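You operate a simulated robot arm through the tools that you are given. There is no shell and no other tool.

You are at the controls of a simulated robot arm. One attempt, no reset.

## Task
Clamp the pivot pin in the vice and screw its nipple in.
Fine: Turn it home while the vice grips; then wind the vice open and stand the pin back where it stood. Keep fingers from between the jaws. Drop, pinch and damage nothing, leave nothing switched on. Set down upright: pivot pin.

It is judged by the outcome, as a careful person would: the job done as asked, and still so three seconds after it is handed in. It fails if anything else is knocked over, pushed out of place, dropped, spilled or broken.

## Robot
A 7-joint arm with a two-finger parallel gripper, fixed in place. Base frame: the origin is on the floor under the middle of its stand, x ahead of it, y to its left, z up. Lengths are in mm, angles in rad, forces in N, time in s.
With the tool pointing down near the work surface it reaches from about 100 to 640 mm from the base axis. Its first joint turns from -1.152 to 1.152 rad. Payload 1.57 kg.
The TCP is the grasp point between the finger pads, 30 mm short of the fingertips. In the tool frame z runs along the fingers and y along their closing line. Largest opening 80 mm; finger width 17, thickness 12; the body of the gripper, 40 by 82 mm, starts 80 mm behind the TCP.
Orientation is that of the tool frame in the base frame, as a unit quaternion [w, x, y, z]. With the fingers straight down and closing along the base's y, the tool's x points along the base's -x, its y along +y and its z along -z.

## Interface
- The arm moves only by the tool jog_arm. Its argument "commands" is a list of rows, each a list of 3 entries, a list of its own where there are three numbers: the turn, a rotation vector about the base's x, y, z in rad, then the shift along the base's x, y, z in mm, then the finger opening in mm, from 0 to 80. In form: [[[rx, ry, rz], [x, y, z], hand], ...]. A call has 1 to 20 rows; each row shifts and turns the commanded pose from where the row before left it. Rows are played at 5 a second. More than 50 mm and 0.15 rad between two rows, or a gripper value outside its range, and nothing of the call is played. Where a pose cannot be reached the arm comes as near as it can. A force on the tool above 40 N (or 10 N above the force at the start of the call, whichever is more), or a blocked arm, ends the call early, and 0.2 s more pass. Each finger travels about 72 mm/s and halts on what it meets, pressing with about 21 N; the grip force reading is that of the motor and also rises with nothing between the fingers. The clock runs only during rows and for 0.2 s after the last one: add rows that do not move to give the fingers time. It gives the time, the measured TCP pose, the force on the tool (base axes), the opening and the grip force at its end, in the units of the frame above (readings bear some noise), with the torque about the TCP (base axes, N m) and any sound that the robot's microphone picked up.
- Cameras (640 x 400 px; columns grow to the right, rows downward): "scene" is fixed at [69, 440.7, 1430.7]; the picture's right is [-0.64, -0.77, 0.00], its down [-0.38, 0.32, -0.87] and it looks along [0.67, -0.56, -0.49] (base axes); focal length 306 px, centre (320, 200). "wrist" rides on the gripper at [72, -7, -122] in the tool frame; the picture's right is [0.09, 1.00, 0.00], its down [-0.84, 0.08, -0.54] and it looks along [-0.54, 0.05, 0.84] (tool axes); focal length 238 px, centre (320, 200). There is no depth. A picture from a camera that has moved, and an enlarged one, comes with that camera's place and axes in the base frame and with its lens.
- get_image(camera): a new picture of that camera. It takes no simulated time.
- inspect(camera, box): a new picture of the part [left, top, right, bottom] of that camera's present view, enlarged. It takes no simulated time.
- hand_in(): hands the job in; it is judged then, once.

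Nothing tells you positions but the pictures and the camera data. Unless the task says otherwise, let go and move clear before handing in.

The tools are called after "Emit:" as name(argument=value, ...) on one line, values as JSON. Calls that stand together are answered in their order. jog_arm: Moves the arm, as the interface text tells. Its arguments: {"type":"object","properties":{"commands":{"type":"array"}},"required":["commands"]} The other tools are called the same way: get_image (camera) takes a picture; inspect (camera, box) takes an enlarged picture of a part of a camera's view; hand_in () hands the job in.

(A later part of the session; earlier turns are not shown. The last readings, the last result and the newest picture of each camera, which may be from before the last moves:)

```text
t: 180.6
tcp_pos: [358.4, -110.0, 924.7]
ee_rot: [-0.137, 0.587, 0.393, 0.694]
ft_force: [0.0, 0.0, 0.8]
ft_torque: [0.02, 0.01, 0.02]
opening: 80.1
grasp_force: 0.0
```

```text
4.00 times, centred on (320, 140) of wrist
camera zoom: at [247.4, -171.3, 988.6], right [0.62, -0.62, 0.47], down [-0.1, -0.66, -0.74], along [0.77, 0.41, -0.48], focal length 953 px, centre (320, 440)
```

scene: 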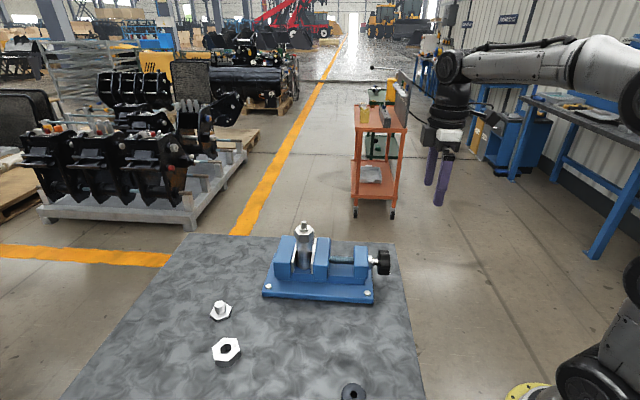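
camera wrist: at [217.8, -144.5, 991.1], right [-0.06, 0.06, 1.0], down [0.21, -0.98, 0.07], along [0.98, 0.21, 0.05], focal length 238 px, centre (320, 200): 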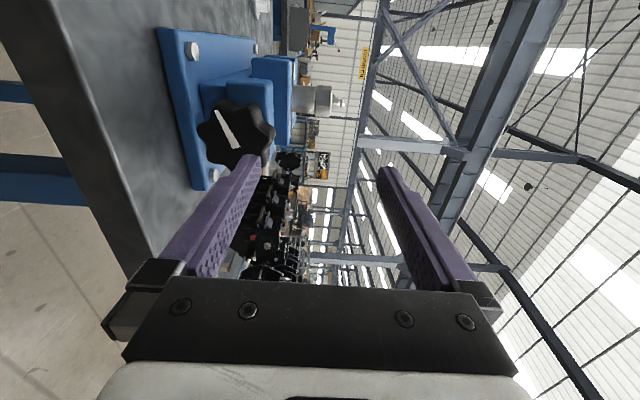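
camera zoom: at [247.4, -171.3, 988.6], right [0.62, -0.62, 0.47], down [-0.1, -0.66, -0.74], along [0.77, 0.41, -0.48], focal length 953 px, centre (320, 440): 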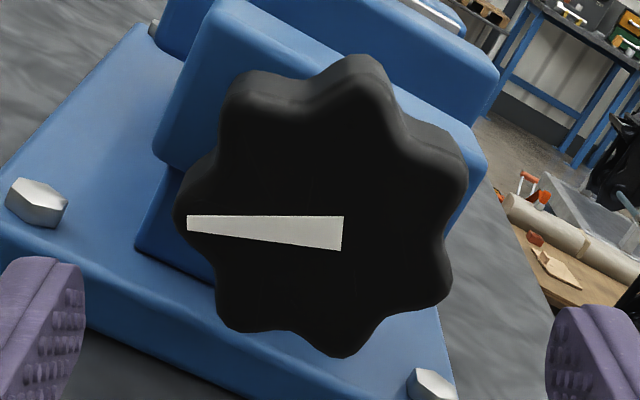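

Aligned at this roll. I'll correct the ~2 mm offset and carefully try for a bit more roll range to get a longer bite.

Emit:
jog_arm(commands=[[[0.0793, 0.0793, 0], [-1.3, 1.3, -0.7], 80], [[0.0793, 0.0793, 0], [0, 0, 0], 80], [[0.0793, 0.0793, 0], [0, 0, 0], 80], [[0, 0, 0], [0, 0, 0], 80]])

Emit:
jog_arm(commands=[[[0.0793, 0.0793, 0], [0, 0, 0], 80], [[0, 0, 0], [0, 0, 0], 80]])

Emit:
inspect(camera="wrist", box=[270, 90, 370, 190])

```text
t: 181.6
tcp_pos: [356.4, -107.2, 923.6]
ee_rot: [-0.25, 0.645, 0.29, 0.661]
ft_force: [-0.2, 0.3, -0.3]
ft_torque: [0.01, 0.06, -0.03]
opening: 80.0
grasp_force: 0.0
```

```text
t: 182.2
tcp_pos: [356.8, -107.7, 924.3]
ee_rot: [-0.289, 0.66, 0.253, 0.645]
ft_force: [0.4, 0.6, -0.1]
ft_torque: [0.01, 0.03, -0.02]
opening: 80.0
grasp_force: 0.0
```

```text
4.00 times, centred on (320, 140) of wrist
camera zoom: at [267.7, -191.3, 996.7], right [0.71, -0.71, 0.04], down [-0.36, -0.41, -0.84], along [0.61, 0.58, -0.54], focal length 953 px, centre (320, 440)
```

zoom: 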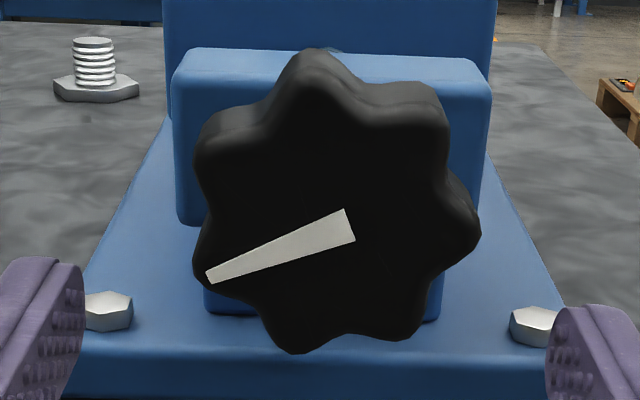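

Roll 3.17 is reachable, the lobes are aligned and the knob is centred. I'll advance, grip, and start winding counter-clockwise.

Emit:
jog_arm(commands=[[[0, 0, 0], [7.3, 7.3, 0], 80], [[0, 0, 0], [7.3, 7.3, 0], 80], [[0, 0, 0], [7.3, 7.3, 0], 80], [[0, 0, 0], [7.3, 7.3, 0], 80], [[0, 0, 0], [7.3, 7.3, 0], 80], [[0, 0, 0], [7.3, 7.3, 0], 80], [[0, 0, 0], [0, 0, 0], 80], [[0, 0, 0], [0, 0, 0], 70], [[0, 0, 0], [0, 0, 0], 60], [[0, 0, 0], [0, 0, 0], 52], [[0, 0, 0], [0, 0, 0], 40], [[0, 0, 0], [0, 0, 0], 30], [[0, 0, 0], [0, 0, 0], 30]])

Emit:
inspect(camera="wrist", box=[240, 90, 400, 240])

```text
t: 185.0
tcp_pos: [401.0, -65.4, 924.9]
ee_rot: [-0.286, 0.66, 0.253, 0.647]
ft_force: [16.7, -11.4, -3.1]
ft_torque: [-0.32, 0.36, 0.53]
opening: 58.3
grasp_force: 45.1
```

```text
2.67 times, centred on (320, 165) of wrist
camera zoom: at [312.4, -148.6, 997.6], right [0.7, -0.71, 0.04], down [-0.36, -0.41, -0.84], along [0.61, 0.58, -0.54], focal length 636 px, centre (320, 293)
```

zoom: 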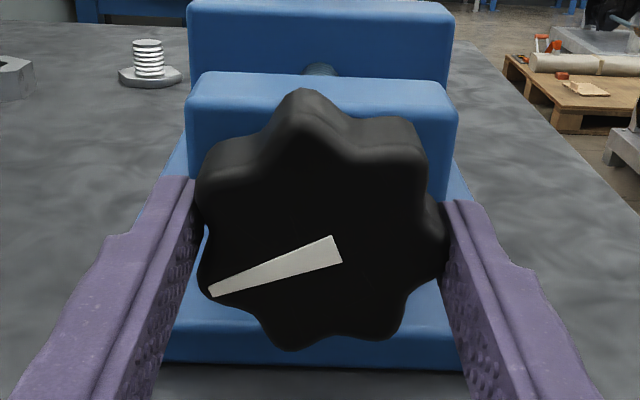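

Emit:
jog_arm(commands=[[[0, 0, 0], [1.1, -1.0, -0.2], 30], [[0, 0, 0], [0, 0, 0], 30]])

Emit:
jog_arm(commands=[[[-0.0707, -0.0707, 0], [0, 0, 0], 30], [[-0.0707, -0.0707, 0], [0, 0, 0], 30], [[-0.0707, -0.0707, 0], [0, 0, 0], 30], [[-0.0707, -0.0707, 0], [0, 0, 0], 30], [[0, 0, 0], [0, 0, 0], 30]])

Emit:
inspect(camera="scene", box=[260, 215, 350, 300])

```text
t: 185.6
tcp_pos: [401.4, -63.6, 924.0]
ee_rot: [-0.287, 0.66, 0.251, 0.647]
ft_force: [3.0, -12.9, 4.3]
ft_torque: [-0.48, 0.45, -0.63]
opening: 58.1
grasp_force: 44.8
```

```text
t: 186.8
tcp_pos: [401.7, -66.0, 924.2]
ee_rot: [-0.151, 0.595, 0.38, 0.692]
ft_force: [1.9, -16.5, 15.9]
ft_torque: [-0.2, 0.19, 0.16]
opening: 58.4
grasp_force: 45.4
```

```text
4.71 times, centred on (305, 258) of scene
camera zoom: at [68.9, 440.3, 1430.9], right [-0.64, -0.77, 0.0], down [-0.38, 0.32, -0.87], along [0.67, -0.56, -0.49], focal length 1440 px, centre (391, -71)
```

zoom: 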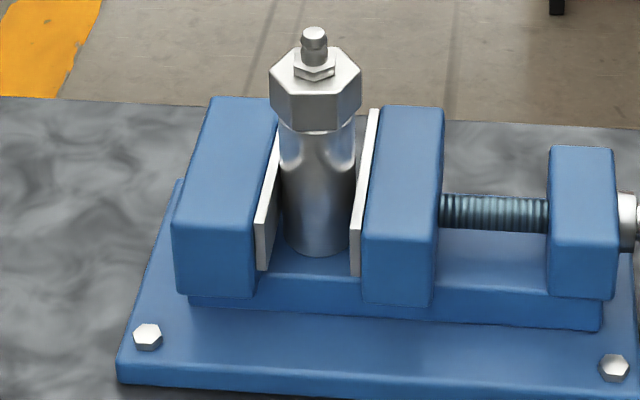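

Emit:
jog_arm(commands=[[[0, 0, 0], [0.1, -1.0, 1.2], 30], [[-0.0707, -0.0707, 0], [0, 0, 0], 30], [[-0.0707, -0.0707, 0], [0, 0, 0], 30], [[-0.0707, -0.0707, 0], [0, 0, 0], 30], [[-0.0707, -0.0707, 0], [0, 0, 0], 30], [[0, 0, 0], [0, 0, 0], 30]])

Emit:
inspect(camera="scene", box=[285, 255, 335, 295])

```text
t: 188.2
tcp_pos: [403.6, -66.3, 925.7]
ee_rot: [-0.012, 0.509, 0.491, 0.707]
ft_force: [13.9, 1.7, 11.3]
ft_torque: [0.35, -0.34, -0.49]
opening: 58.4
grasp_force: 44.9
```

```text
10.00 times, centred on (310, 275) of scene
camera zoom: at [69.2, 440.7, 1430.7], right [-0.64, -0.77, 0.0], down [-0.38, 0.32, -0.87], along [0.67, -0.56, -0.49], focal length 3059 px, centre (420, -550)
```

zoom: 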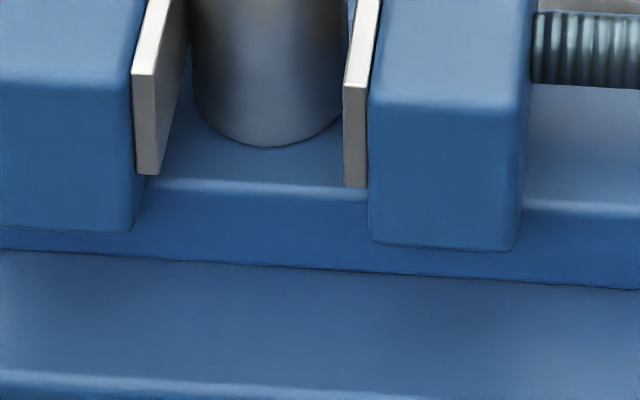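

Emit:
jog_arm(commands=[[[0, 0, 0], [0.8, 0.1, 0.8], 30], [[-0.0707, -0.0707, 0], [0, 0, 0], 30], [[-0.0707, -0.0707, 0], [0, 0, 0], 30], [[-0.0707, -0.0707, 0], [0, 0, 0], 30], [[-0.0707, -0.0707, 0], [0, 0, 0], 30], [[0, 0, 0], [0, 0, 0], 30]])

Emit:
jog_arm(commands=[[[0, 0, 0], [0, 0, 0], 30]])

```text
t: 189.6
tcp_pos: [402.3, -65.0, 925.1]
ee_rot: [0.128, 0.402, 0.583, 0.695]
ft_force: [-18.0, -24.7, -3.7]
ft_torque: [0.1, -0.09, 0.5]
opening: 58.2
grasp_force: 44.9
```

```text
t: 190.0
tcp_pos: [401.5, -65.3, 926.2]
ee_rot: [0.128, 0.402, 0.582, 0.695]
ft_force: [-20.8, -25.0, -4.5]
ft_torque: [-0.07, 0.03, 0.14]
opening: 58.3
grasp_force: 45.1
```

Emit:
jog_arm(commands=[[[0, 0, 0], [-1.4, -1.5, -0.3], 30], [[0, 0, 0], [0, 0, 0], 30]])

Emit:
jog_arm(commands=[[[-0.0707, -0.0707, 0], [0, 0, 0], 30], [[-0.0707, -0.0707, 0], [0, 0, 0], 30], [[-0.0707, -0.0707, 0], [0, 0, 0], 30], [[-0.0707, -0.0707, 0], [0, 0, 0], 30], [[0, 0, 0], [0, 0, 0], 30]])

```text
t: 190.6
tcp_pos: [401.7, -65.9, 926.7]
ee_rot: [0.127, 0.402, 0.582, 0.695]
ft_force: [9.8, -0.2, -6.8]
ft_torque: [-0.08, 0.04, -1.5]
opening: 58.1
grasp_force: 44.9
```

```text
t: 191.8
tcp_pos: [401.8, -65.9, 926.4]
ee_rot: [0.263, 0.277, 0.651, 0.656]
ft_force: [31.5, 14.5, -7.7]
ft_torque: [0.06, -0.07, -0.14]
opening: 58.7
grasp_force: 45.3
```

Emit:
jog_arm(commands=[[[0, 0, 0], [1.6, 0.9, -0.5], 30], [[0, 0, 0], [0, 0, 0], 30]])

Emit:
inspect(camera="scene", box=[260, 215, 420, 310])

Emit:
inspect(camera="wrist", box=[240, 90, 400, 240])

```text
t: 192.4
tcp_pos: [401.5, -66.3, 926.7]
ee_rot: [0.264, 0.278, 0.65, 0.656]
ft_force: [1.3, -6.4, 2.8]
ft_torque: [-0.56, 0.56, 1.01]
opening: 58.4
grasp_force: 45.7
```

```text
4.00 times, centred on (340, 262) of scene
camera zoom: at [69.0, 440.5, 1430.8], right [-0.64, -0.77, 0.0], down [-0.38, 0.32, -0.87], along [0.67, -0.56, -0.49], focal length 1224 px, centre (240, -50)
```

zoom: 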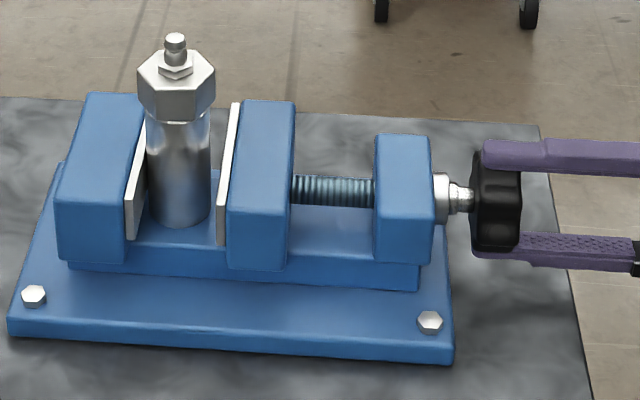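

```text
2.67 times, centred on (320, 165) of wrist
camera zoom: at [264.3, -101.1, 921.0], right [-0.05, 0.05, 1.0], down [0.21, -0.98, 0.06], along [0.98, 0.21, 0.04], focal length 636 px, centre (320, 293)
```

zoom: 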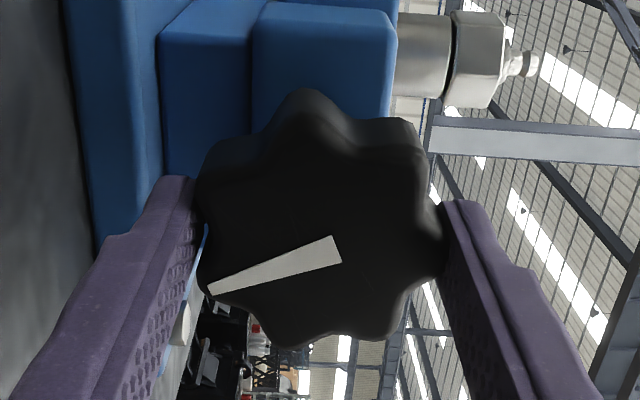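

The jaw is opening and the pin stands upright on its own. I'll keep winding.

Emit:
jog_arm(commands=[[[-0.0707, -0.0707, 0], [0, 0, 0], 30], [[-0.0707, -0.0707, 0], [0, 0, 0], 30], [[-0.0707, -0.0707, 0], [0, 0, 0], 30], [[0, 0, 0], [0, 0, 0], 30]])

Emit:
jog_arm(commands=[[[-0.0707, -0.0707, 0], [0, 0, 0], 30], [[-0.0707, -0.0707, 0], [0, 0, 0], 30], [[0, 0, 0], [0, 0, 0], 30]])

```text
t: 193.4
tcp_pos: [401.7, -65.8, 925.9]
ee_rot: [0.359, 0.177, 0.683, 0.611]
ft_force: [-24.7, -15.6, 10.4]
ft_torque: [0.17, -0.14, -0.33]
opening: 58.1
grasp_force: 44.9
```

```text
t: 194.2
tcp_pos: [402.0, -66.5, 926.0]
ee_rot: [0.418, 0.107, 0.698, 0.572]
ft_force: [-31.4, -17.4, 14.2]
ft_torque: [-0.06, 0.08, 0.15]
opening: 58.2
grasp_force: 45.0
```

Emit:
jog_arm(commands=[[[0, 0, 0], [-1.3, -0.7, 0.9], 30], [[0, 0, 0], [0, 0, 0], 30]])

Emit:
jog_arm(commands=[[[-0.0707, -0.0707, 0], [0, 0, 0], 30], [[-0.0707, -0.0707, 0], [0, 0, 0], 30], [[-0.0707, -0.0707, 0], [0, 0, 0], 30], [[0, 0, 0], [0, 0, 0], 30]])

```text
t: 194.8
tcp_pos: [402.0, -64.8, 926.5]
ee_rot: [0.417, 0.109, 0.699, 0.571]
ft_force: [-1.1, 0.4, 3.9]
ft_torque: [0.83, -0.88, -0.48]
opening: 58.4
grasp_force: 45.3
```

```text
t: 195.8
tcp_pos: [402.6, -65.8, 925.8]
ee_rot: [0.498, 0.002, 0.707, 0.502]
ft_force: [17.2, 15.9, 2.4]
ft_torque: [0.49, -0.54, -0.83]
opening: 58.3
grasp_force: 45.2
```

Emit:
jog_arm(commands=[[[0, 0, 0], [0.8, 0.8, 0], 30], [[0, 0, 0], [0, 0, 0], 30], [[-0.0707, -0.0707, 0], [0, 0, 0], 30], [[-0.0707, -0.0707, 0], [0, 0, 0], 30], [[-0.0707, -0.0707, 0], [0, 0, 0], 30], [[0, 0, 0], [0, 0, 0], 30]])

Emit:
inspect(camera="scene", box=[285, 255, 335, 295])

```text
t: 197.2
tcp_pos: [401.8, -65.6, 926.7]
ee_rot: [0.568, -0.103, 0.699, 0.421]
ft_force: [-5.9, 6.9, 14.3]
ft_torque: [-0.42, 0.43, 0.09]
opening: 58.3
grasp_force: 44.8
```

```text
10.00 times, centred on (310, 275) of scene
camera zoom: at [68.7, 440.9, 1430.7], right [-0.64, -0.77, 0.0], down [-0.38, 0.32, -0.87], along [0.67, -0.56, -0.49], focal length 3059 px, centre (420, -550)
```

zoom: 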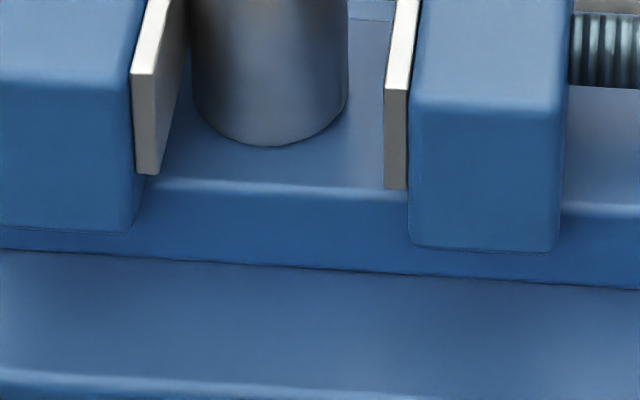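

Emit:
jog_arm(commands=[[[0, 0, 0], [-0.4, 0.4, 0.9], 30], [[-0.0707, -0.0707, 0], [0, 0, 0], 30], [[-0.0707, -0.0707, 0], [0, 0, 0], 30], [[-0.0707, -0.0707, 0], [0, 0, 0], 30], [[0, 0, 0], [0, 0, 0], 30]])

Emit:
jog_arm(commands=[[[-0.0707, -0.0707, 0], [0, 0, 0], 30], [[-0.0707, -0.0707, 0], [0, 0, 0], 30], [[0, 0, 0], [0, 0, 0], 30]])

```text
t: 198.4
tcp_pos: [402.6, -65.0, 926.2]
ee_rot: [0.624, -0.206, 0.676, 0.333]
ft_force: [2.7, 7.0, 0.9]
ft_torque: [0.91, -0.88, -0.4]
opening: 58.5
grasp_force: 44.9
```

```text
t: 199.2
tcp_pos: [401.6, -63.9, 926.5]
ee_rot: [0.654, -0.274, 0.652, 0.269]
ft_force: [-4.7, 3.5, 2.9]
ft_torque: [-0.04, 0.03, -0.5]
opening: 58.2
grasp_force: 44.4
```

Emit:
jog_arm(commands=[[[-0.0531, -0.0531, 0], [0, 0, 0], 30], [[-0.0531, -0.0531, 0], [0, 0, 0], 30], [[0, 0, 0], [0, 0, 0], 30], [[0, 0, 0], [0, 0, 0], 62], [[0, 0, 0], [0, 0, 0], 72], [[0, 0, 0], [0, 0, 0], 80], [[0, 0, 0], [-5, -5, 0], 80], [[0, 0, 0], [-9, -9, 0], 80], [[0, 0, 0], [-9, -9, 0], 80], [[0, 0, 0], [-9, -9, 0], 80], [[0, 0, 0], [0, 0, 0], 80]])

Emit:
inspect(camera="scene", box=[260, 215, 420, 310])

Emit:
inspect(camera="scene", box=[285, 255, 335, 295])

```text
t: 201.6
tcp_pos: [368.3, -98.3, 927.8]
ee_rot: [0.672, -0.32, 0.63, 0.22]
ft_force: [0.3, -0.8, -0.9]
ft_torque: [-0.03, 0.02, 0.01]
opening: 79.8
grasp_force: 0.1
```

```text
4.00 times, centred on (340, 262) of scene
camera zoom: at [69.0, 440.7, 1430.7], right [-0.64, -0.77, 0.0], down [-0.38, 0.32, -0.87], along [0.67, -0.56, -0.49], focal length 1224 px, centre (240, -50)
```

zoom: 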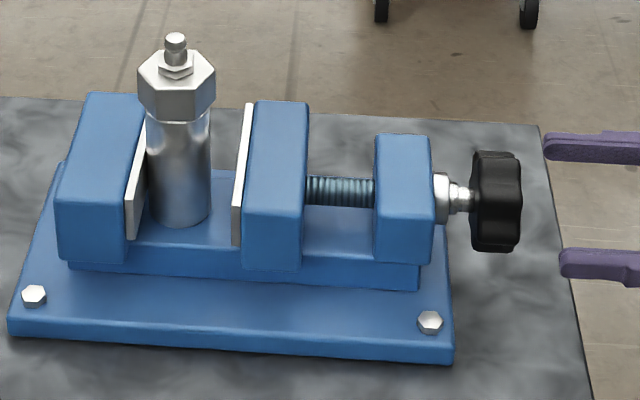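

```text
10.00 times, centred on (310, 275) of scene
camera zoom: at [69.0, 440.7, 1430.7], right [-0.64, -0.77, 0.0], down [-0.38, 0.32, -0.87], along [0.67, -0.56, -0.49], focal length 3059 px, centre (420, -550)
```

zoom: 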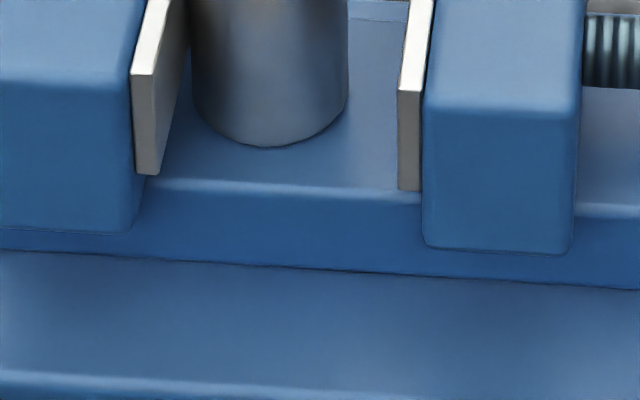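

About 5 mm remains to the original opening. I'll roll forward half a turn for one more short bite.

Emit:
jog_arm(commands=[[[0.1058, 0.1058, 0], [0, 0, -0.5], 80], [[0.1058, 0.1058, 0], [0, 0, -0.5], 80], [[0.1058, 0.1058, 0], [0, 0, -0.5], 80], [[0.1058, 0.1058, 0], [0, 0, -0.5], 80], [[0.1058, 0.1058, 0], [0, 0, 0], 80], [[0.1058, 0.1058, 0], [0, 0, 0], 80], [[0.1058, 0.1058, 0], [0, 0, 0], 80], [[0.1058, 0.1058, 0], [0, 0, 0], 80], [[0.1058, 0.1058, 0], [0, 0, 0], 80], [[0.1058, 0.1058, 0], [0, 0, 0], 80], [[0.1058, 0.1058, 0], [0, 0, 0], 80], [[0.1058, 0.1058, 0], [0, 0, 0], 80], [[0.1058, 0.1058, 0], [0, 0, 0], 80], [[0.1058, 0.1058, 0], [0, 0, 0], 80], [[0.1058, 0.1058, 0], [0, 0, 0], 80], [[0.1058, 0.1058, 0], [0, 0, 0], 80], [[0.1058, 0.1058, 0], [0, 0, 0], 80], [[0.1058, 0.1058, 0], [0, 0, 0], 80], [[0.1058, 0.1058, 0], [0, 0, 0], 80], [[0.1058, 0.1058, 0], [0, 0, 0], 80]])

Emit:
jog_arm(commands=[[[0.1058, 0.1058, 0], [0, 0, 0], 80], [[0, 0, 0], [0, 0, 0], 80], [[0, 0, 0], [0, 0, 0], 80]])

Emit:
inspect(camera="wrist", box=[270, 90, 370, 190])

```text
t: 205.8
tcp_pos: [369.4, -95.7, 925.7]
ee_rot: [-0.169, 0.605, 0.367, 0.686]
ft_force: [0.6, -0.9, -0.2]
ft_torque: [-0.04, 0.01, 0.01]
opening: 79.8
grasp_force: 0.0
```

```text
t: 206.6
tcp_pos: [369.6, -96.1, 924.6]
ee_rot: [-0.218, 0.63, 0.32, 0.673]
ft_force: [-0.1, -0.3, 0.1]
ft_torque: [0.03, -0.01, -0.01]
opening: 79.8
grasp_force: 0.1
```

```text
4.00 times, centred on (320, 140) of wrist
camera zoom: at [270.5, -169.9, 995.4], right [0.69, -0.69, 0.24], down [-0.24, -0.53, -0.81], along [0.69, 0.5, -0.53], focal length 953 px, centre (320, 440)
```

zoom: 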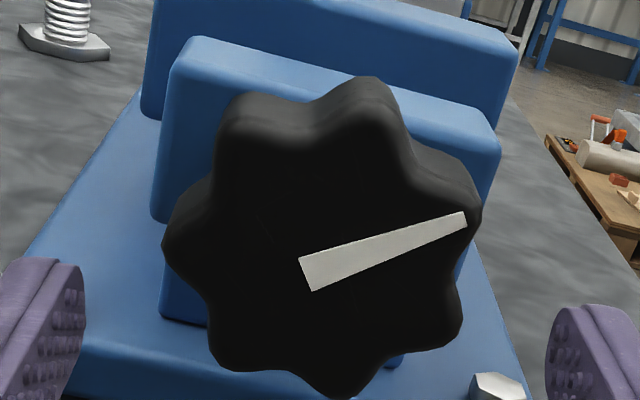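

Emit:
jog_arm(commands=[[[0, 0, 0], [1.4, -1.4, 1.0], 80], [[0, 0, 0], [6.3, 6.3, 0], 80], [[0, 0, 0], [6.3, 6.3, 0], 80], [[0, 0, 0], [6.3, 6.3, 0], 80], [[0, 0, 0], [6.3, 6.3, 0], 80], [[0, 0, 0], [6.3, 6.3, 0], 80], [[0, 0, 0], [0, 0, 0], 80], [[0, 0, 0], [0, 0, 0], 70], [[0, 0, 0], [0, 0, 0], 60], [[0, 0, 0], [0, 0, 0], 52], [[0, 0, 0], [0, 0, 0], 40], [[0, 0, 0], [0, 0, 0], 30], [[0, 0, 0], [0, 0, 0], 30]])

Emit:
jog_arm(commands=[[[-0.0707, -0.0707, 0], [0, 0, 0], 30], [[-0.0707, -0.0707, 0], [0, 0, 0], 30], [[-0.0707, -0.0707, 0], [0, 0, 0], 30], [[0, 0, 0], [0, 0, 0], 30]])

```text
t: 209.4
tcp_pos: [400.9, -65.7, 925.6]
ee_rot: [-0.221, 0.63, 0.321, 0.672]
ft_force: [-14.0, 15.1, -0.4]
ft_torque: [0.32, -0.35, -0.38]
opening: 58.5
grasp_force: 44.9
```

```text
t: 210.4
tcp_pos: [401.7, -66.5, 925.4]
ee_rot: [-0.119, 0.575, 0.413, 0.696]
ft_force: [-8.7, 26.7, -1.6]
ft_torque: [-0.14, 0.07, -1.16]
opening: 58.3
grasp_force: 44.8
```

Emit:
jog_arm(commands=[[[0, 0, 0], [-0.8, 1.4, 0], 30], [[0, 0, 0], [0, 0, 0], 30], [[-0.0707, -0.0707, 0], [0, 0, 0], 30], [[-0.0707, -0.0707, 0], [0, 0, 0], 30], [[-0.0707, -0.0707, 0], [0, 0, 0], 30], [[0, 0, 0], [0, 0, 0], 30]])

Emit:
inspect(camera="scene", box=[285, 255, 335, 295])

```text
t: 211.8
tcp_pos: [401.5, -67.1, 925.0]
ee_rot: [-0.01, 0.507, 0.494, 0.707]
ft_force: [-5.7, 8.0, -10.2]
ft_torque: [-0.48, 0.46, 0.49]
opening: 58.4
grasp_force: 44.5
```

```text
10.00 times, centred on (310, 275) of scene
camera zoom: at [69.0, 440.9, 1430.6], right [-0.64, -0.77, 0.0], down [-0.38, 0.32, -0.87], along [0.67, -0.56, -0.49], focal length 3059 px, centre (420, -550)
```

zoom: 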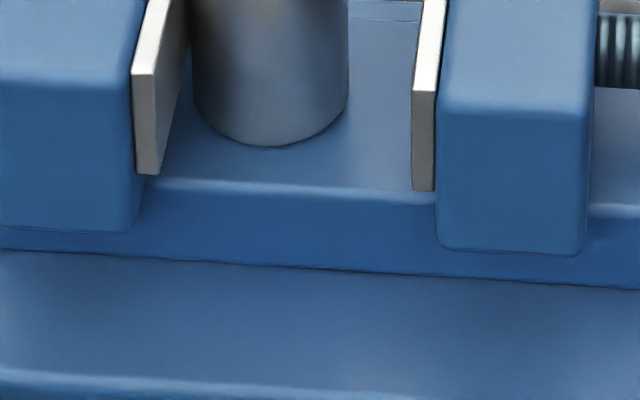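

Emit:
jog_arm(commands=[[[0, 0, 0], [-0.4, 0.4, -0.8], 30], [[-0.0707, -0.0707, 0], [0, 0, 0], 30], [[-0.0707, -0.0707, 0], [0, 0, 0], 30], [[-0.0707, -0.0707, 0], [0, 0, 0], 30], [[-0.0354, -0.0354, 0], [0, 0, 0], 30], [[0, 0, 0], [0, 0, 0], 30]])

Emit:
inspect(camera="scene", box=[285, 255, 335, 295])

```text
t: 213.2
tcp_pos: [401.6, -65.7, 925.3]
ee_rot: [0.114, 0.413, 0.573, 0.699]
ft_force: [-15.3, -4.4, 5.5]
ft_torque: [0.04, -0.02, 1.17]
opening: 58.5
grasp_force: 45.1
```

```text
10.00 times, centred on (310, 275) of scene
camera zoom: at [68.6, 440.5, 1430.8], right [-0.64, -0.77, 0.0], down [-0.38, 0.32, -0.87], along [0.67, -0.56, -0.49], focal length 3059 px, centre (420, -550)
```

zoom: 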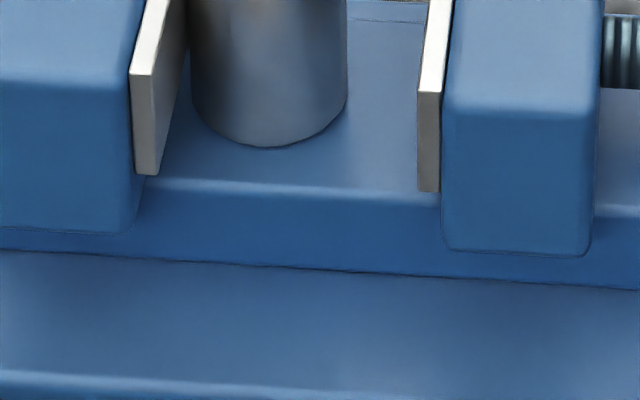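

The jaw is back at its original opening and the pin stands free. I'll release the knob and retreat, then return to tool-down to fetch the pin.

Emit:
jog_arm(commands=[[[0, 0, 0], [0, 0, 0], 62], [[0, 0, 0], [0, 0, 0], 72], [[0, 0, 0], [0, 0, 0], 80], [[0, 0, 0], [-5, -5, 0], 80], [[0, 0, 0], [-10, -10, 0], 80], [[0, 0, 0], [-10, -10, 0], 80], [[0, 0, 0], [-10, -10, 0], 80], [[0, 0, 0], [-10, -10, 0], 80], [[0, 0, 0], [0, 0, 25], 80], [[0, 0, 0], [0, 0, 25], 80], [[0, 0, 0], [0, 0, 25], 80], [[0, 0, 0], [0, 0, 25], 80], [[0, 0, 0], [0, 0, 25], 80], [[0, 0, 0], [0, 0, 25], 80], [[0, 0, 0], [0, 0, 25], 80], [[0, 0, 0], [0, 0, 25], 80], [[0, 0, 0], [0, 0, 25], 80], [[0, 0, 0], [0, 0, 0], 80]])

Emit:
inspect(camera="scene", box=[250, 205, 410, 315])

```text
t: 217.0
tcp_pos: [357.0, -111.2, 1149.7]
ee_rot: [0.113, 0.414, 0.573, 0.698]
ft_force: [-0.3, 0.5, -0.3]
ft_torque: [0.02, 0.02, 0.0]
opening: 79.7
grasp_force: 0.1
```

```text
3.64 times, centred on (330, 260) of scene
camera zoom: at [69.0, 440.7, 1430.7], right [-0.64, -0.77, 0.0], down [-0.38, 0.32, -0.87], along [0.67, -0.56, -0.49], focal length 1112 px, centre (284, -18)
```

zoom: 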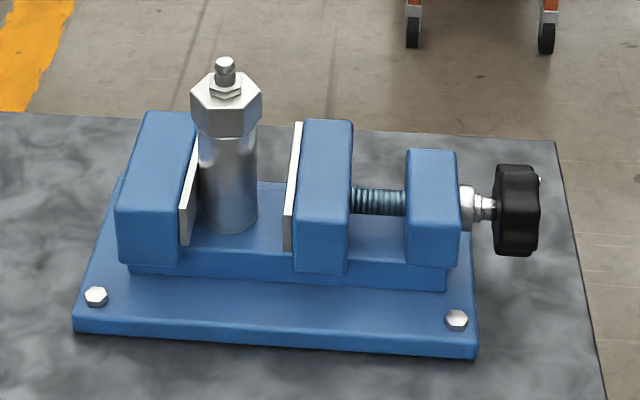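

Emit:
jog_arm(commands=[[[-0.1025, -0.1025, 0], [0, 0, 0], 80], [[-0.1025, -0.1025, 0], [0, 0, 0], 80], [[-0.1025, -0.1025, 0], [0, 0, 0], 80], [[-0.1025, -0.1025, 0], [0, 0, 0], 80], [[-0.1025, -0.1025, 0], [0, 0, 0], 80], [[-0.1025, -0.1025, 0], [0, 0, 0], 80], [[-0.1025, -0.1025, 0], [0, 0, 0], 80], [[-0.1025, -0.1025, 0], [0, 0, 0], 80], [[-0.1025, -0.1025, 0], [0, 0, 0], 80], [[-0.1025, -0.1025, 0], [0, 0, 0], 80], [[-0.1025, -0.1025, 0], [0, 0, 0], 80], [[-0.1025, -0.1025, 0], [0, 0, 0], 80], [[-0.1025, -0.1025, 0], [0, 0, 0], 80], [[-0.1025, -0.1025, 0], [0, 0, 0], 80], [[0, 0, 0], [0, 0, 0], 80]])

Emit:
jog_arm(commands=[[[-0.074, 0.074, 0], [0, 0, 0], 80], [[-0.074, 0.074, 0], [0, 0, 0], 80], [[-0.074, 0.074, 0], [0, 0, 0], 80], [[-0.074, 0.074, 0], [0, 0, 0], 80], [[-0.074, 0.074, 0], [0, 0, 0], 80], [[-0.074, 0.074, 0], [0, 0, 0], 80], [[-0.074, 0.074, 0], [0, 0, 0], 80], [[-0.074, 0.074, 0], [0, 0, 0], 80], [[-0.074, 0.074, 0], [0, 0, 0], 80], [[-0.074, 0.074, 0], [0, 0, 0], 80], [[-0.074, 0.074, 0], [0, 0, 0], 80], [[-0.074, 0.074, 0], [0, 0, 0], 80], [[-0.074, 0.074, 0], [0, 0, 0], 80], [[-0.074, 0.074, 0], [0, 0, 0], 80], [[-0.0747, 0.0747, 0], [0, 0, 0], 80], [[0, 0, 0], [0, 0, 0], 80], [[0, 0, 0], [0, 0, 0], 80]])

```text
t: 220.2
tcp_pos: [356.8, -109.3, 1149.9]
ee_rot: [0.653, -0.269, 0.654, 0.272]
ft_force: [-0.1, -0.2, 0.0]
ft_torque: [0.01, 0.0, -0.01]
opening: 80.1
grasp_force: 0.0
```

```text
t: 223.8
tcp_pos: [356.6, -109.7, 1151.0]
ee_rot: [0.0, -0.38, 0.925, 0.0]
ft_force: [-0.4, -0.4, 0.0]
ft_torque: [-0.01, 0.05, 0.01]
opening: 80.1
grasp_force: 0.1
```

Emit:
jog_arm(commands=[[[0, 0, 0.03], [19.5, 19.6, 0], 80], [[0, 0, 0.03], [19.5, 19.6, 0], 80], [[0, 0, 0.029], [19.5, 19.6, 0], 80], [[0, 0, 0], [19.5, 19.6, 0], 80], [[0, 0, 0], [19.5, 19.6, 0], 80], [[0, 0, 0], [19.5, 19.6, 0], 80], [[0, 0, 0], [19.5, 19.6, 0], 80], [[0, 0, 0], [19.5, 19.6, 0], 80], [[0, 0, 0], [19.5, 19.6, 0], 80], [[0, 0, 0], [19.5, 19.6, 0], 80], [[0, 0, 0], [0, 0, -20], 80], [[0, 0, 0], [0, 0, -20], 80], [[0, 0, 0], [0, 0, 0], 80], [[0, 0, 0], [0, 0, 0], 80]])

Emit:
get_image(camera="wrist")

Emit:
inspect(camera="wrist", box=[260, 80, 380, 200])

```text
t: 226.8
tcp_pos: [550.9, 87.3, 1109.8]
ee_rot: [0.001, -0.42, 0.908, 0.0]
ft_force: [0.5, -0.8, 0.7]
ft_torque: [0.0, 0.01, 0.02]
opening: 80.2
grasp_force: 0.2
```

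```text
taken
camera wrist: at [509.5, 27.4, 1232.6], right [-0.82, 0.57, 0.0], down [0.48, 0.69, 0.54], along [0.31, 0.44, -0.84], focal length 238 px, centre (320, 200)
```

wrist: 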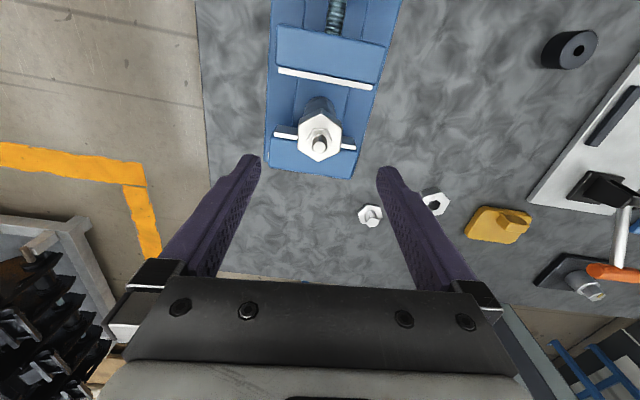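

```text
3.33 times, centred on (320, 140) of wrist
camera zoom: at [509.5, 27.4, 1232.6], right [-0.82, 0.57, 0.0], down [0.48, 0.69, 0.54], along [0.31, 0.44, -0.84], focal length 794 px, centre (320, 400)
```

zoom: 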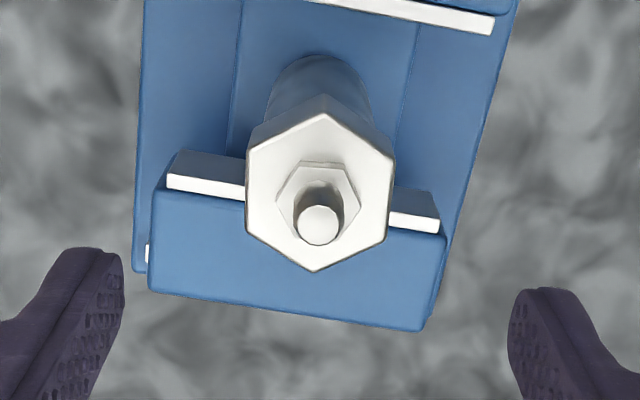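

The hex flats line up with the fingers. I'll shift 1.5 mm forward and descend over the hex.

Emit:
jog_arm(commands=[[[0, 0, 0], [1.0, 1.1, -10], 80], [[0, 0, 0], [0, 0, -15], 80], [[0, 0, 0], [0, 0, -15], 80], [[0, 0, 0], [0, 0, 0], 80], [[0, 0, 0], [0, 0, 0], 80]])

Emit:
inspect(camera="wrist", box=[240, 90, 400, 220])

Emit:
inspect(camera="scene", box=[260, 190, 350, 280])

```text
t: 228.0
tcp_pos: [551.7, 87.1, 1071.3]
ee_rot: [0.0, -0.42, 0.907, -0.001]
ft_force: [0.3, 0.0, 0.8]
ft_torque: [0.02, 0.02, -0.02]
opening: 80.0
grasp_force: 0.3
```

```text
3.08 times, centred on (320, 155) of wrist
camera zoom: at [509.9, 27.9, 1193.2], right [-0.82, 0.57, 0.0], down [0.48, 0.69, 0.54], along [0.31, 0.44, -0.84], focal length 733 px, centre (320, 338)
```

zoom: 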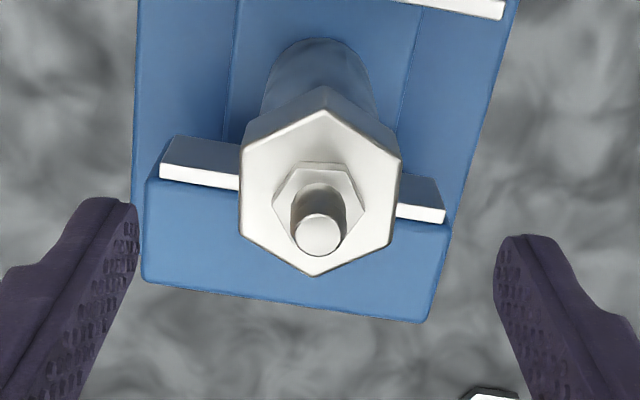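

```text
4.44 times, centred on (305, 235) of scene
camera zoom: at [69.0, 440.7, 1430.7], right [-0.64, -0.77, 0.0], down [-0.38, 0.32, -0.87], along [0.67, -0.56, -0.49], focal length 1360 px, centre (387, 44)
```

zoom: 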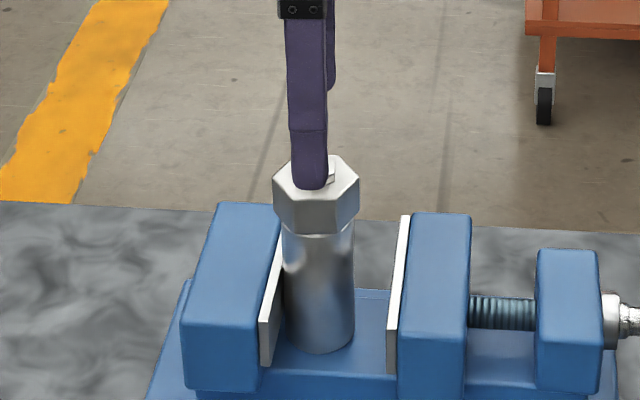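

Emit:
jog_arm(commands=[[[0, 0, 0], [0.3, 0.3, -10], 80], [[0, 0, 0], [0, 0, -10], 80], [[0, 0, 0], [0, 0, -10], 80], [[0, 0, 0], [0, 0, -10], 80], [[0, 0, 0], [0, 0, -7], 80], [[0, 0, 0], [0, 0, 0], 80], [[0, 0, 0], [0, 0, 0], 80]])

Emit:
inspect(camera="scene", box=[270, 205, 340, 275])

Emit:
inspect(camera="wrist", box=[240, 110, 400, 240])

```text
t: 229.6
tcp_pos: [553.5, 85.4, 1023.6]
ee_rot: [-0.001, -0.421, 0.907, 0.0]
ft_force: [-0.5, 1.0, -0.4]
ft_torque: [0.0, 0.04, 0.01]
opening: 80.1
grasp_force: 0.1
```

```text
5.71 times, centred on (305, 240) of scene
camera zoom: at [69.0, 440.7, 1430.7], right [-0.64, -0.77, 0.0], down [-0.38, 0.32, -0.87], along [0.67, -0.56, -0.49], focal length 1748 px, centre (406, -29)
```

zoom: 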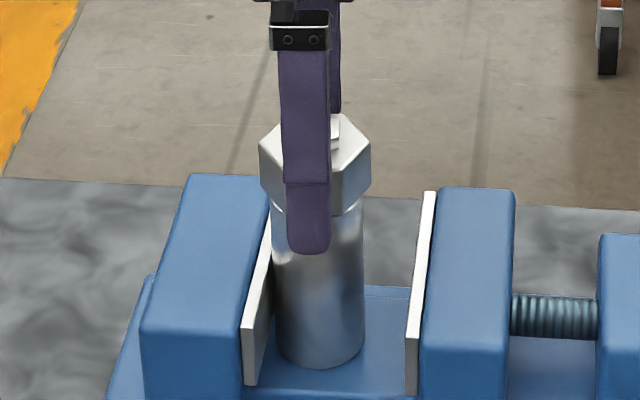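

```text
3.08 times, centred on (320, 175) of wrist
camera zoom: at [511.2, 27.4, 1145.8], right [-0.82, 0.57, 0.0], down [0.48, 0.69, 0.54], along [0.31, 0.44, -0.84], focal length 733 px, centre (320, 277)
```

zoom: 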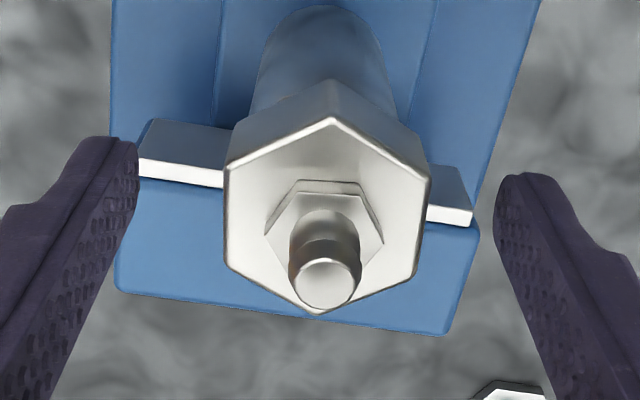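

The hex is ~1.4 mm off-centre between the fingers, so I'll shift before closing.

Emit:
jog_arm(commands=[[[0, 0, 0], [-1.1, 0.9, 0], 80], [[0, 0, 0], [0, 0, 0], 80], [[0, 0, 0], [0, 0, 0], 80]])

Emit:
inspect(camera="wrist", box=[240, 110, 400, 240])

```text
t: 230.4
tcp_pos: [551.1, 88.6, 1023.4]
ee_rot: [0.0, -0.42, 0.908, 0.001]
ft_force: [-0.1, -0.1, -0.6]
ft_torque: [0.0, 0.02, -0.02]
opening: 79.9
grasp_force: 0.0
```

```text
3.08 times, centred on (320, 175) of wrist
camera zoom: at [509.9, 29.0, 1145.8], right [-0.82, 0.57, 0.0], down [0.48, 0.69, 0.54], along [0.31, 0.44, -0.84], focal length 733 px, centre (320, 277)
```

zoom: 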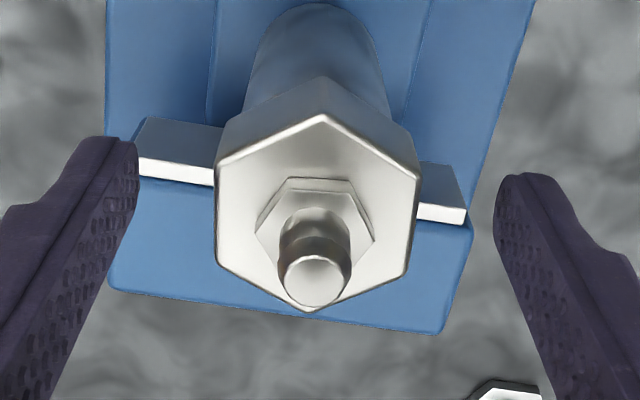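

Emit:
jog_arm(commands=[[[0, 0, 0], [0.2, -0.2, 0], 64], [[0, 0, 0], [0, 0, 0], 54], [[0, 0, 0], [0, 0, 0], 46], [[0, 0, 0], [0, 0, 0], 42], [[0, 0, 0], [0, 0, 0], 38], [[0, 0, 0], [0, 0, 0], 30], [[0, 0, 0], [0, 0, 0], 20], [[0, 0, 0], [0, 0, 0], 20]])

Emit:
inspect(camera="scene", box=[270, 205, 340, 275])

Emit:
inspect(camera="wrist", box=[240, 110, 400, 240])

```text
t: 232.2
tcp_pos: [552.8, 87.7, 1023.1]
ee_rot: [0.0, -0.42, 0.907, 0.0]
ft_force: [1.9, -1.8, 0.5]
ft_torque: [-0.17, -0.09, -0.03]
opening: 40.9
grasp_force: 21.3
```

```text
5.71 times, centred on (305, 240) of scene
camera zoom: at [69.1, 440.6, 1430.7], right [-0.64, -0.77, 0.0], down [-0.38, 0.32, -0.87], along [0.67, -0.56, -0.49], focal length 1748 px, centre (406, -29)
```

zoom: 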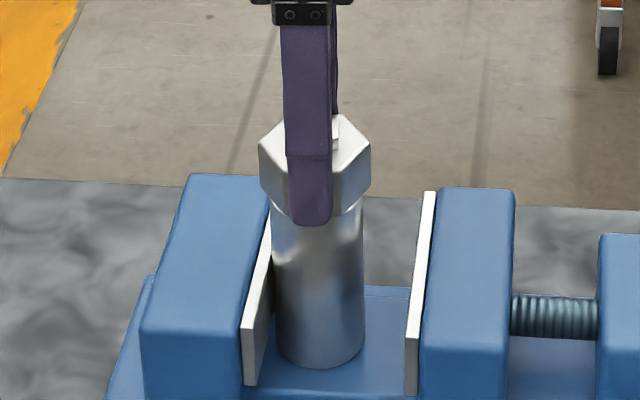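

```text
3.08 times, centred on (320, 175) of wrist
camera zoom: at [510.4, 28.6, 1145.5], right [-0.82, 0.57, 0.0], down [0.48, 0.69, 0.54], along [0.31, 0.44, -0.84], focal length 733 px, centre (320, 277)
```

zoom: 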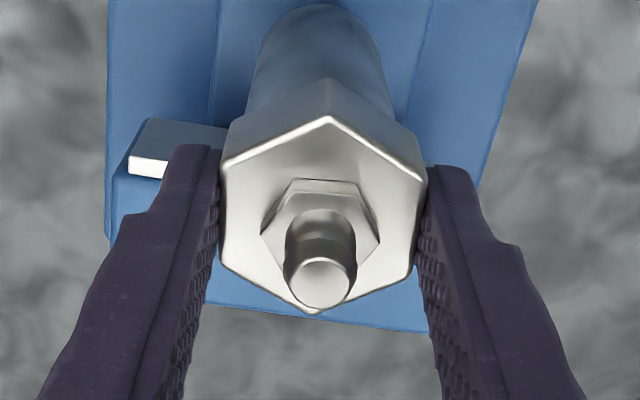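

Firm on the flats. I'll lift a little, ease away from the fixed jaw, then lift clear.

Emit:
jog_arm(commands=[[[0, 0, 0], [0, 0, 2], 20], [[0, 0, 0], [0, 0, 2], 20], [[0, 0, 0], [-1.5, -1.5, 1], 20], [[0, 0, 0], [-1.5, -1.5, 1], 20], [[0, 0, 0], [0, 0, 0], 20]])

Emit:
inspect(camera="scene", box=[270, 205, 340, 275])

```text
t: 233.4
tcp_pos: [549.4, 85.1, 1028.6]
ee_rot: [0.0, -0.42, 0.907, 0.0]
ft_force: [-0.9, 0.2, -9.1]
ft_torque: [-0.01, 0.0, -0.02]
opening: 40.8
grasp_force: 21.7
```

```text
5.71 times, centred on (305, 240) of scene
camera zoom: at [69.2, 440.7, 1430.7], right [-0.64, -0.77, 0.0], down [-0.38, 0.32, -0.87], along [0.67, -0.56, -0.49], focal length 1748 px, centre (406, -29)
```

zoom: 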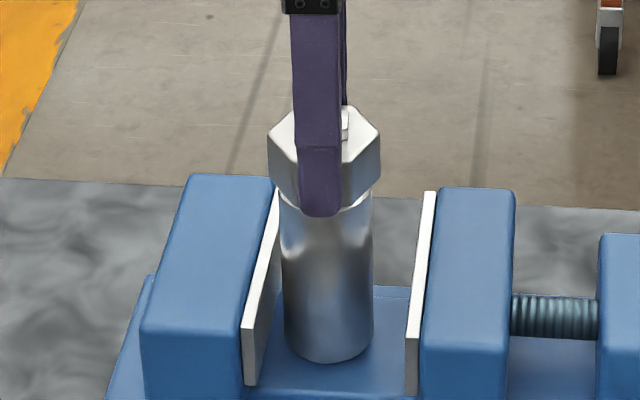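

The pin and nipple lift together (about 8–9 N). I'll raise them clear of the jaws.

Emit:
jog_arm(commands=[[[0, 0, 0], [0, 0, 6], 20], [[0, 0, 0], [0, 0, 10], 20], [[0, 0, 0], [0, 0, 12], 20], [[0, 0, 0], [0, 0, 12], 20], [[0, 0, 0], [0, 0, 12], 20], [[0, 0, 0], [0, 0, 12], 20], [[0, 0, 0], [0, 0, 12], 20], [[0, 0, 0], [0, 0, 0], 20], [[0, 0, 0], [0, 0, 0], 20]])

Emit:
get_image(camera="scene")

Emit:
inspect(camera="scene", box=[260, 170, 360, 290])

```text
t: 235.4
tcp_pos: [549.3, 84.6, 1103.4]
ee_rot: [0.0, -0.421, 0.907, 0.0]
ft_force: [-0.9, 0.8, -8.0]
ft_torque: [0.01, -0.01, 0.0]
opening: 41.0
grasp_force: 20.5
```

```text
taken
```

scene: 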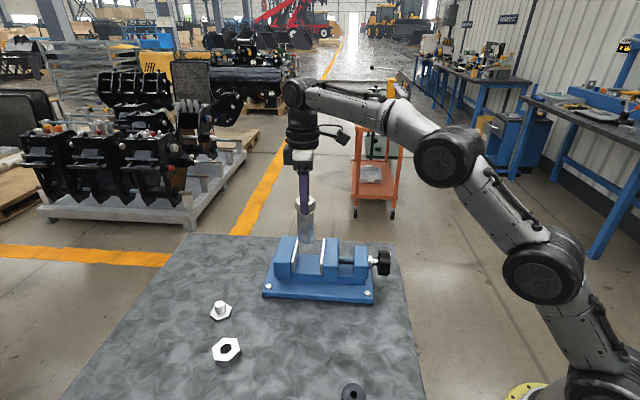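

```text
3.33 times, centred on (310, 230) of scene
camera zoom: at [69.2, 440.7, 1430.7], right [-0.64, -0.77, 0.0], down [-0.38, 0.32, -0.87], along [0.67, -0.56, -0.49], focal length 1020 px, centre (353, 100)
```

zoom: 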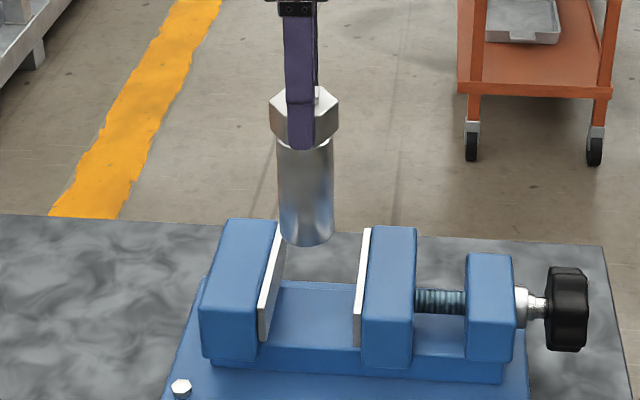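

The assembly is clear of the vice. I'll carry it back to where the pin stood, about (346.6,147.9).

Emit:
jog_arm(commands=[[[0, 0, 0], [-13.5, 4.25, 0], 20], [[0, 0, 0], [-13.5, 4.25, 0], 20], [[0, 0, 0], [-13.5, 4.25, 0], 20], [[0, 0, 0], [-13.5, 4.25, 0], 20], [[0, 0, 0], [-13.5, 4.25, 0], 20], [[0, 0, 0], [-13.5, 4.25, 0], 20], [[0, 0, 0], [-13.5, 4.25, 0], 20], [[0, 0, 0], [-13.5, 4.25, 0], 20], [[0, 0, 0], [-13.5, 4.25, 0], 20], [[0, 0, 0], [-13.5, 4.25, 0], 20], [[0, 0, 0], [-13.5, 4.25, 0], 20], [[0, 0, 0], [-13.5, 4.25, 0], 20], [[0, 0, 0], [-13.5, 4.25, 0], 20], [[0, 0, 0], [-13.5, 4.25, 0], 20], [[0, 0, 0], [-13.4, 4.2, 0], 20], [[0, 0, 0], [0, 0, 0], 20], [[0, 0, 0], [0, 0, 0], 20]])

Emit:
get_image(camera="scene")

Emit:
get_image(camera="wrist")

```text
t: 239.0
tcp_pos: [345.4, 147.0, 1105.6]
ee_rot: [0.0, -0.42, 0.908, 0.001]
ft_force: [-0.1, -1.2, -9.0]
ft_torque: [-0.02, 0.0, 0.03]
opening: 40.7
grasp_force: 21.0
```

```text
taken
```

scene: 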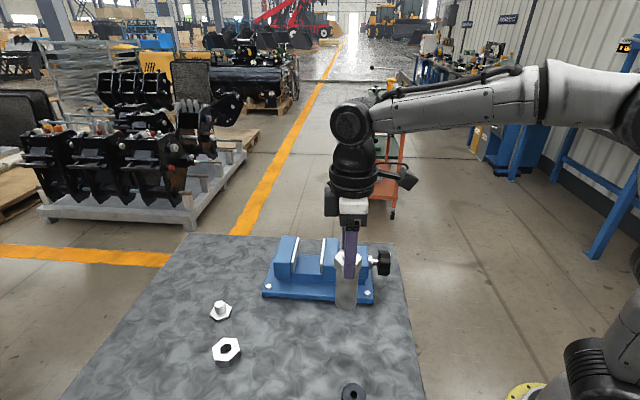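

```text
taken
camera wrist: at [304.6, 89.3, 1227.5], right [-0.82, 0.57, 0.0], down [0.48, 0.69, 0.54], along [0.31, 0.44, -0.84], focal length 238 px, centre (320, 200)
```

wrist: 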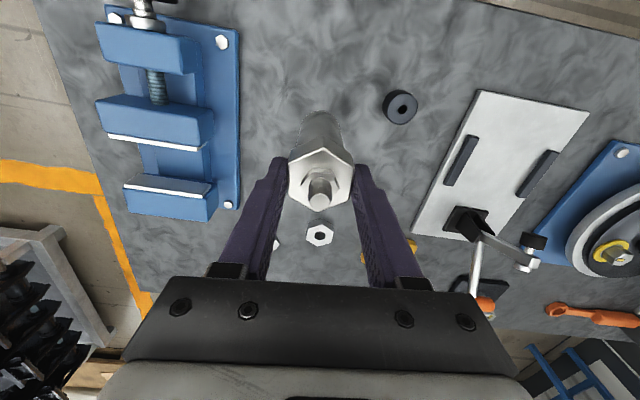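

I'm above the original spot. I'll apply a ~1 mm correction and lower most of the way.

Emit:
jog_arm(commands=[[[0, 0, 0], [1.0, 0.3, -10], 20], [[0, 0, 0], [0, 0, -12], 20], [[0, 0, 0], [0, 0, -12], 20], [[0, 0, 0], [0, 0, -12], 20], [[0, 0, 0], [0, 0, -12], 20], [[0, 0, 0], [0, 0, -12], 20], [[0, 0, 0], [0, 0, -12], 20], [[0, 0, 0], [0, 0, -12], 20], [[0, 0, 0], [0, 0, -10], 20], [[0, 0, 0], [0, 0, -8], 20], [[0, 0, 0], [0, 0, 0], 20], [[0, 0, 0], [0, 0, 0], 20]])

Emit:
inspect(camera="scene", box=[290, 260, 410, 380])

Emit:
get_image(camera="wrist")

```text
t: 241.6
tcp_pos: [348.9, 147.9, 993.6]
ee_rot: [0.0, -0.421, 0.907, 0.0]
ft_force: [0.3, -0.2, -8.5]
ft_torque: [0.03, 0.02, -0.02]
opening: 41.0
grasp_force: 20.8
```

```text
3.33 times, centred on (350, 320) of scene
camera zoom: at [69.1, 440.7, 1430.7], right [-0.64, -0.77, 0.0], down [-0.38, 0.32, -0.87], along [0.67, -0.56, -0.49], focal length 1020 px, centre (220, -200)
```

zoom: 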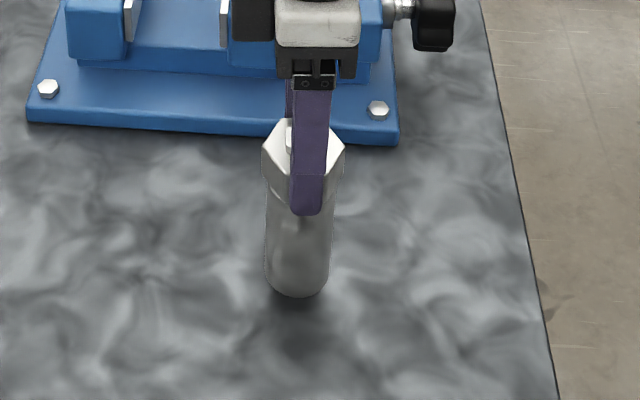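

```text
taken
camera wrist: at [306.4, 88.7, 1115.2], right [-0.82, 0.57, 0.0], down [0.48, 0.69, 0.54], along [0.31, 0.44, -0.84], focal length 238 px, centre (320, 200)
```

wrist: 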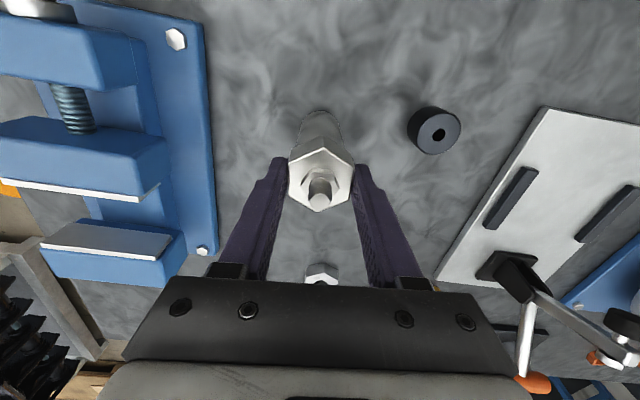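

Emit:
jog_arm(commands=[[[0, 0, 0], [-1.0, 0, -4], 20], [[0, 0, 0], [0, 0, -4], 20], [[0, 0, 0], [0, 0, -3], 20], [[0, 0, 0], [0, 0, 0], 20]])

Emit:
jog_arm(commands=[[[0, 0, 0], [0, 0, -1.5], 20], [[0, 0, 0], [0, 0, 0], 20]])

Emit:
jog_arm(commands=[[[0, 0, 0], [0, 0, -1.2], 20], [[0, 0, 0], [0, 0, 0], 20]])

```text
t: 242.6
tcp_pos: [347.0, 147.8, 982.0]
ee_rot: [0.0, -0.42, 0.907, 0.0]
ft_force: [-0.2, 0.2, -8.4]
ft_torque: [0.01, 0.01, 0.01]
opening: 40.9
grasp_force: 21.2
```

```text
t: 243.2
tcp_pos: [346.8, 148.4, 979.7]
ee_rot: [0.0, -0.42, 0.908, 0.001]
ft_force: [0.6, -0.1, -8.4]
ft_torque: [0.01, -0.01, -0.02]
opening: 40.9
grasp_force: 21.2
```

```text
t: 243.8
tcp_pos: [347.1, 147.9, 980.0]
ee_rot: [0.0, -0.42, 0.907, 0.0]
ft_force: [-0.5, 0.2, -5.6]
ft_torque: [0.0, 0.02, 0.02]
opening: 41.0
grasp_force: 20.8
```

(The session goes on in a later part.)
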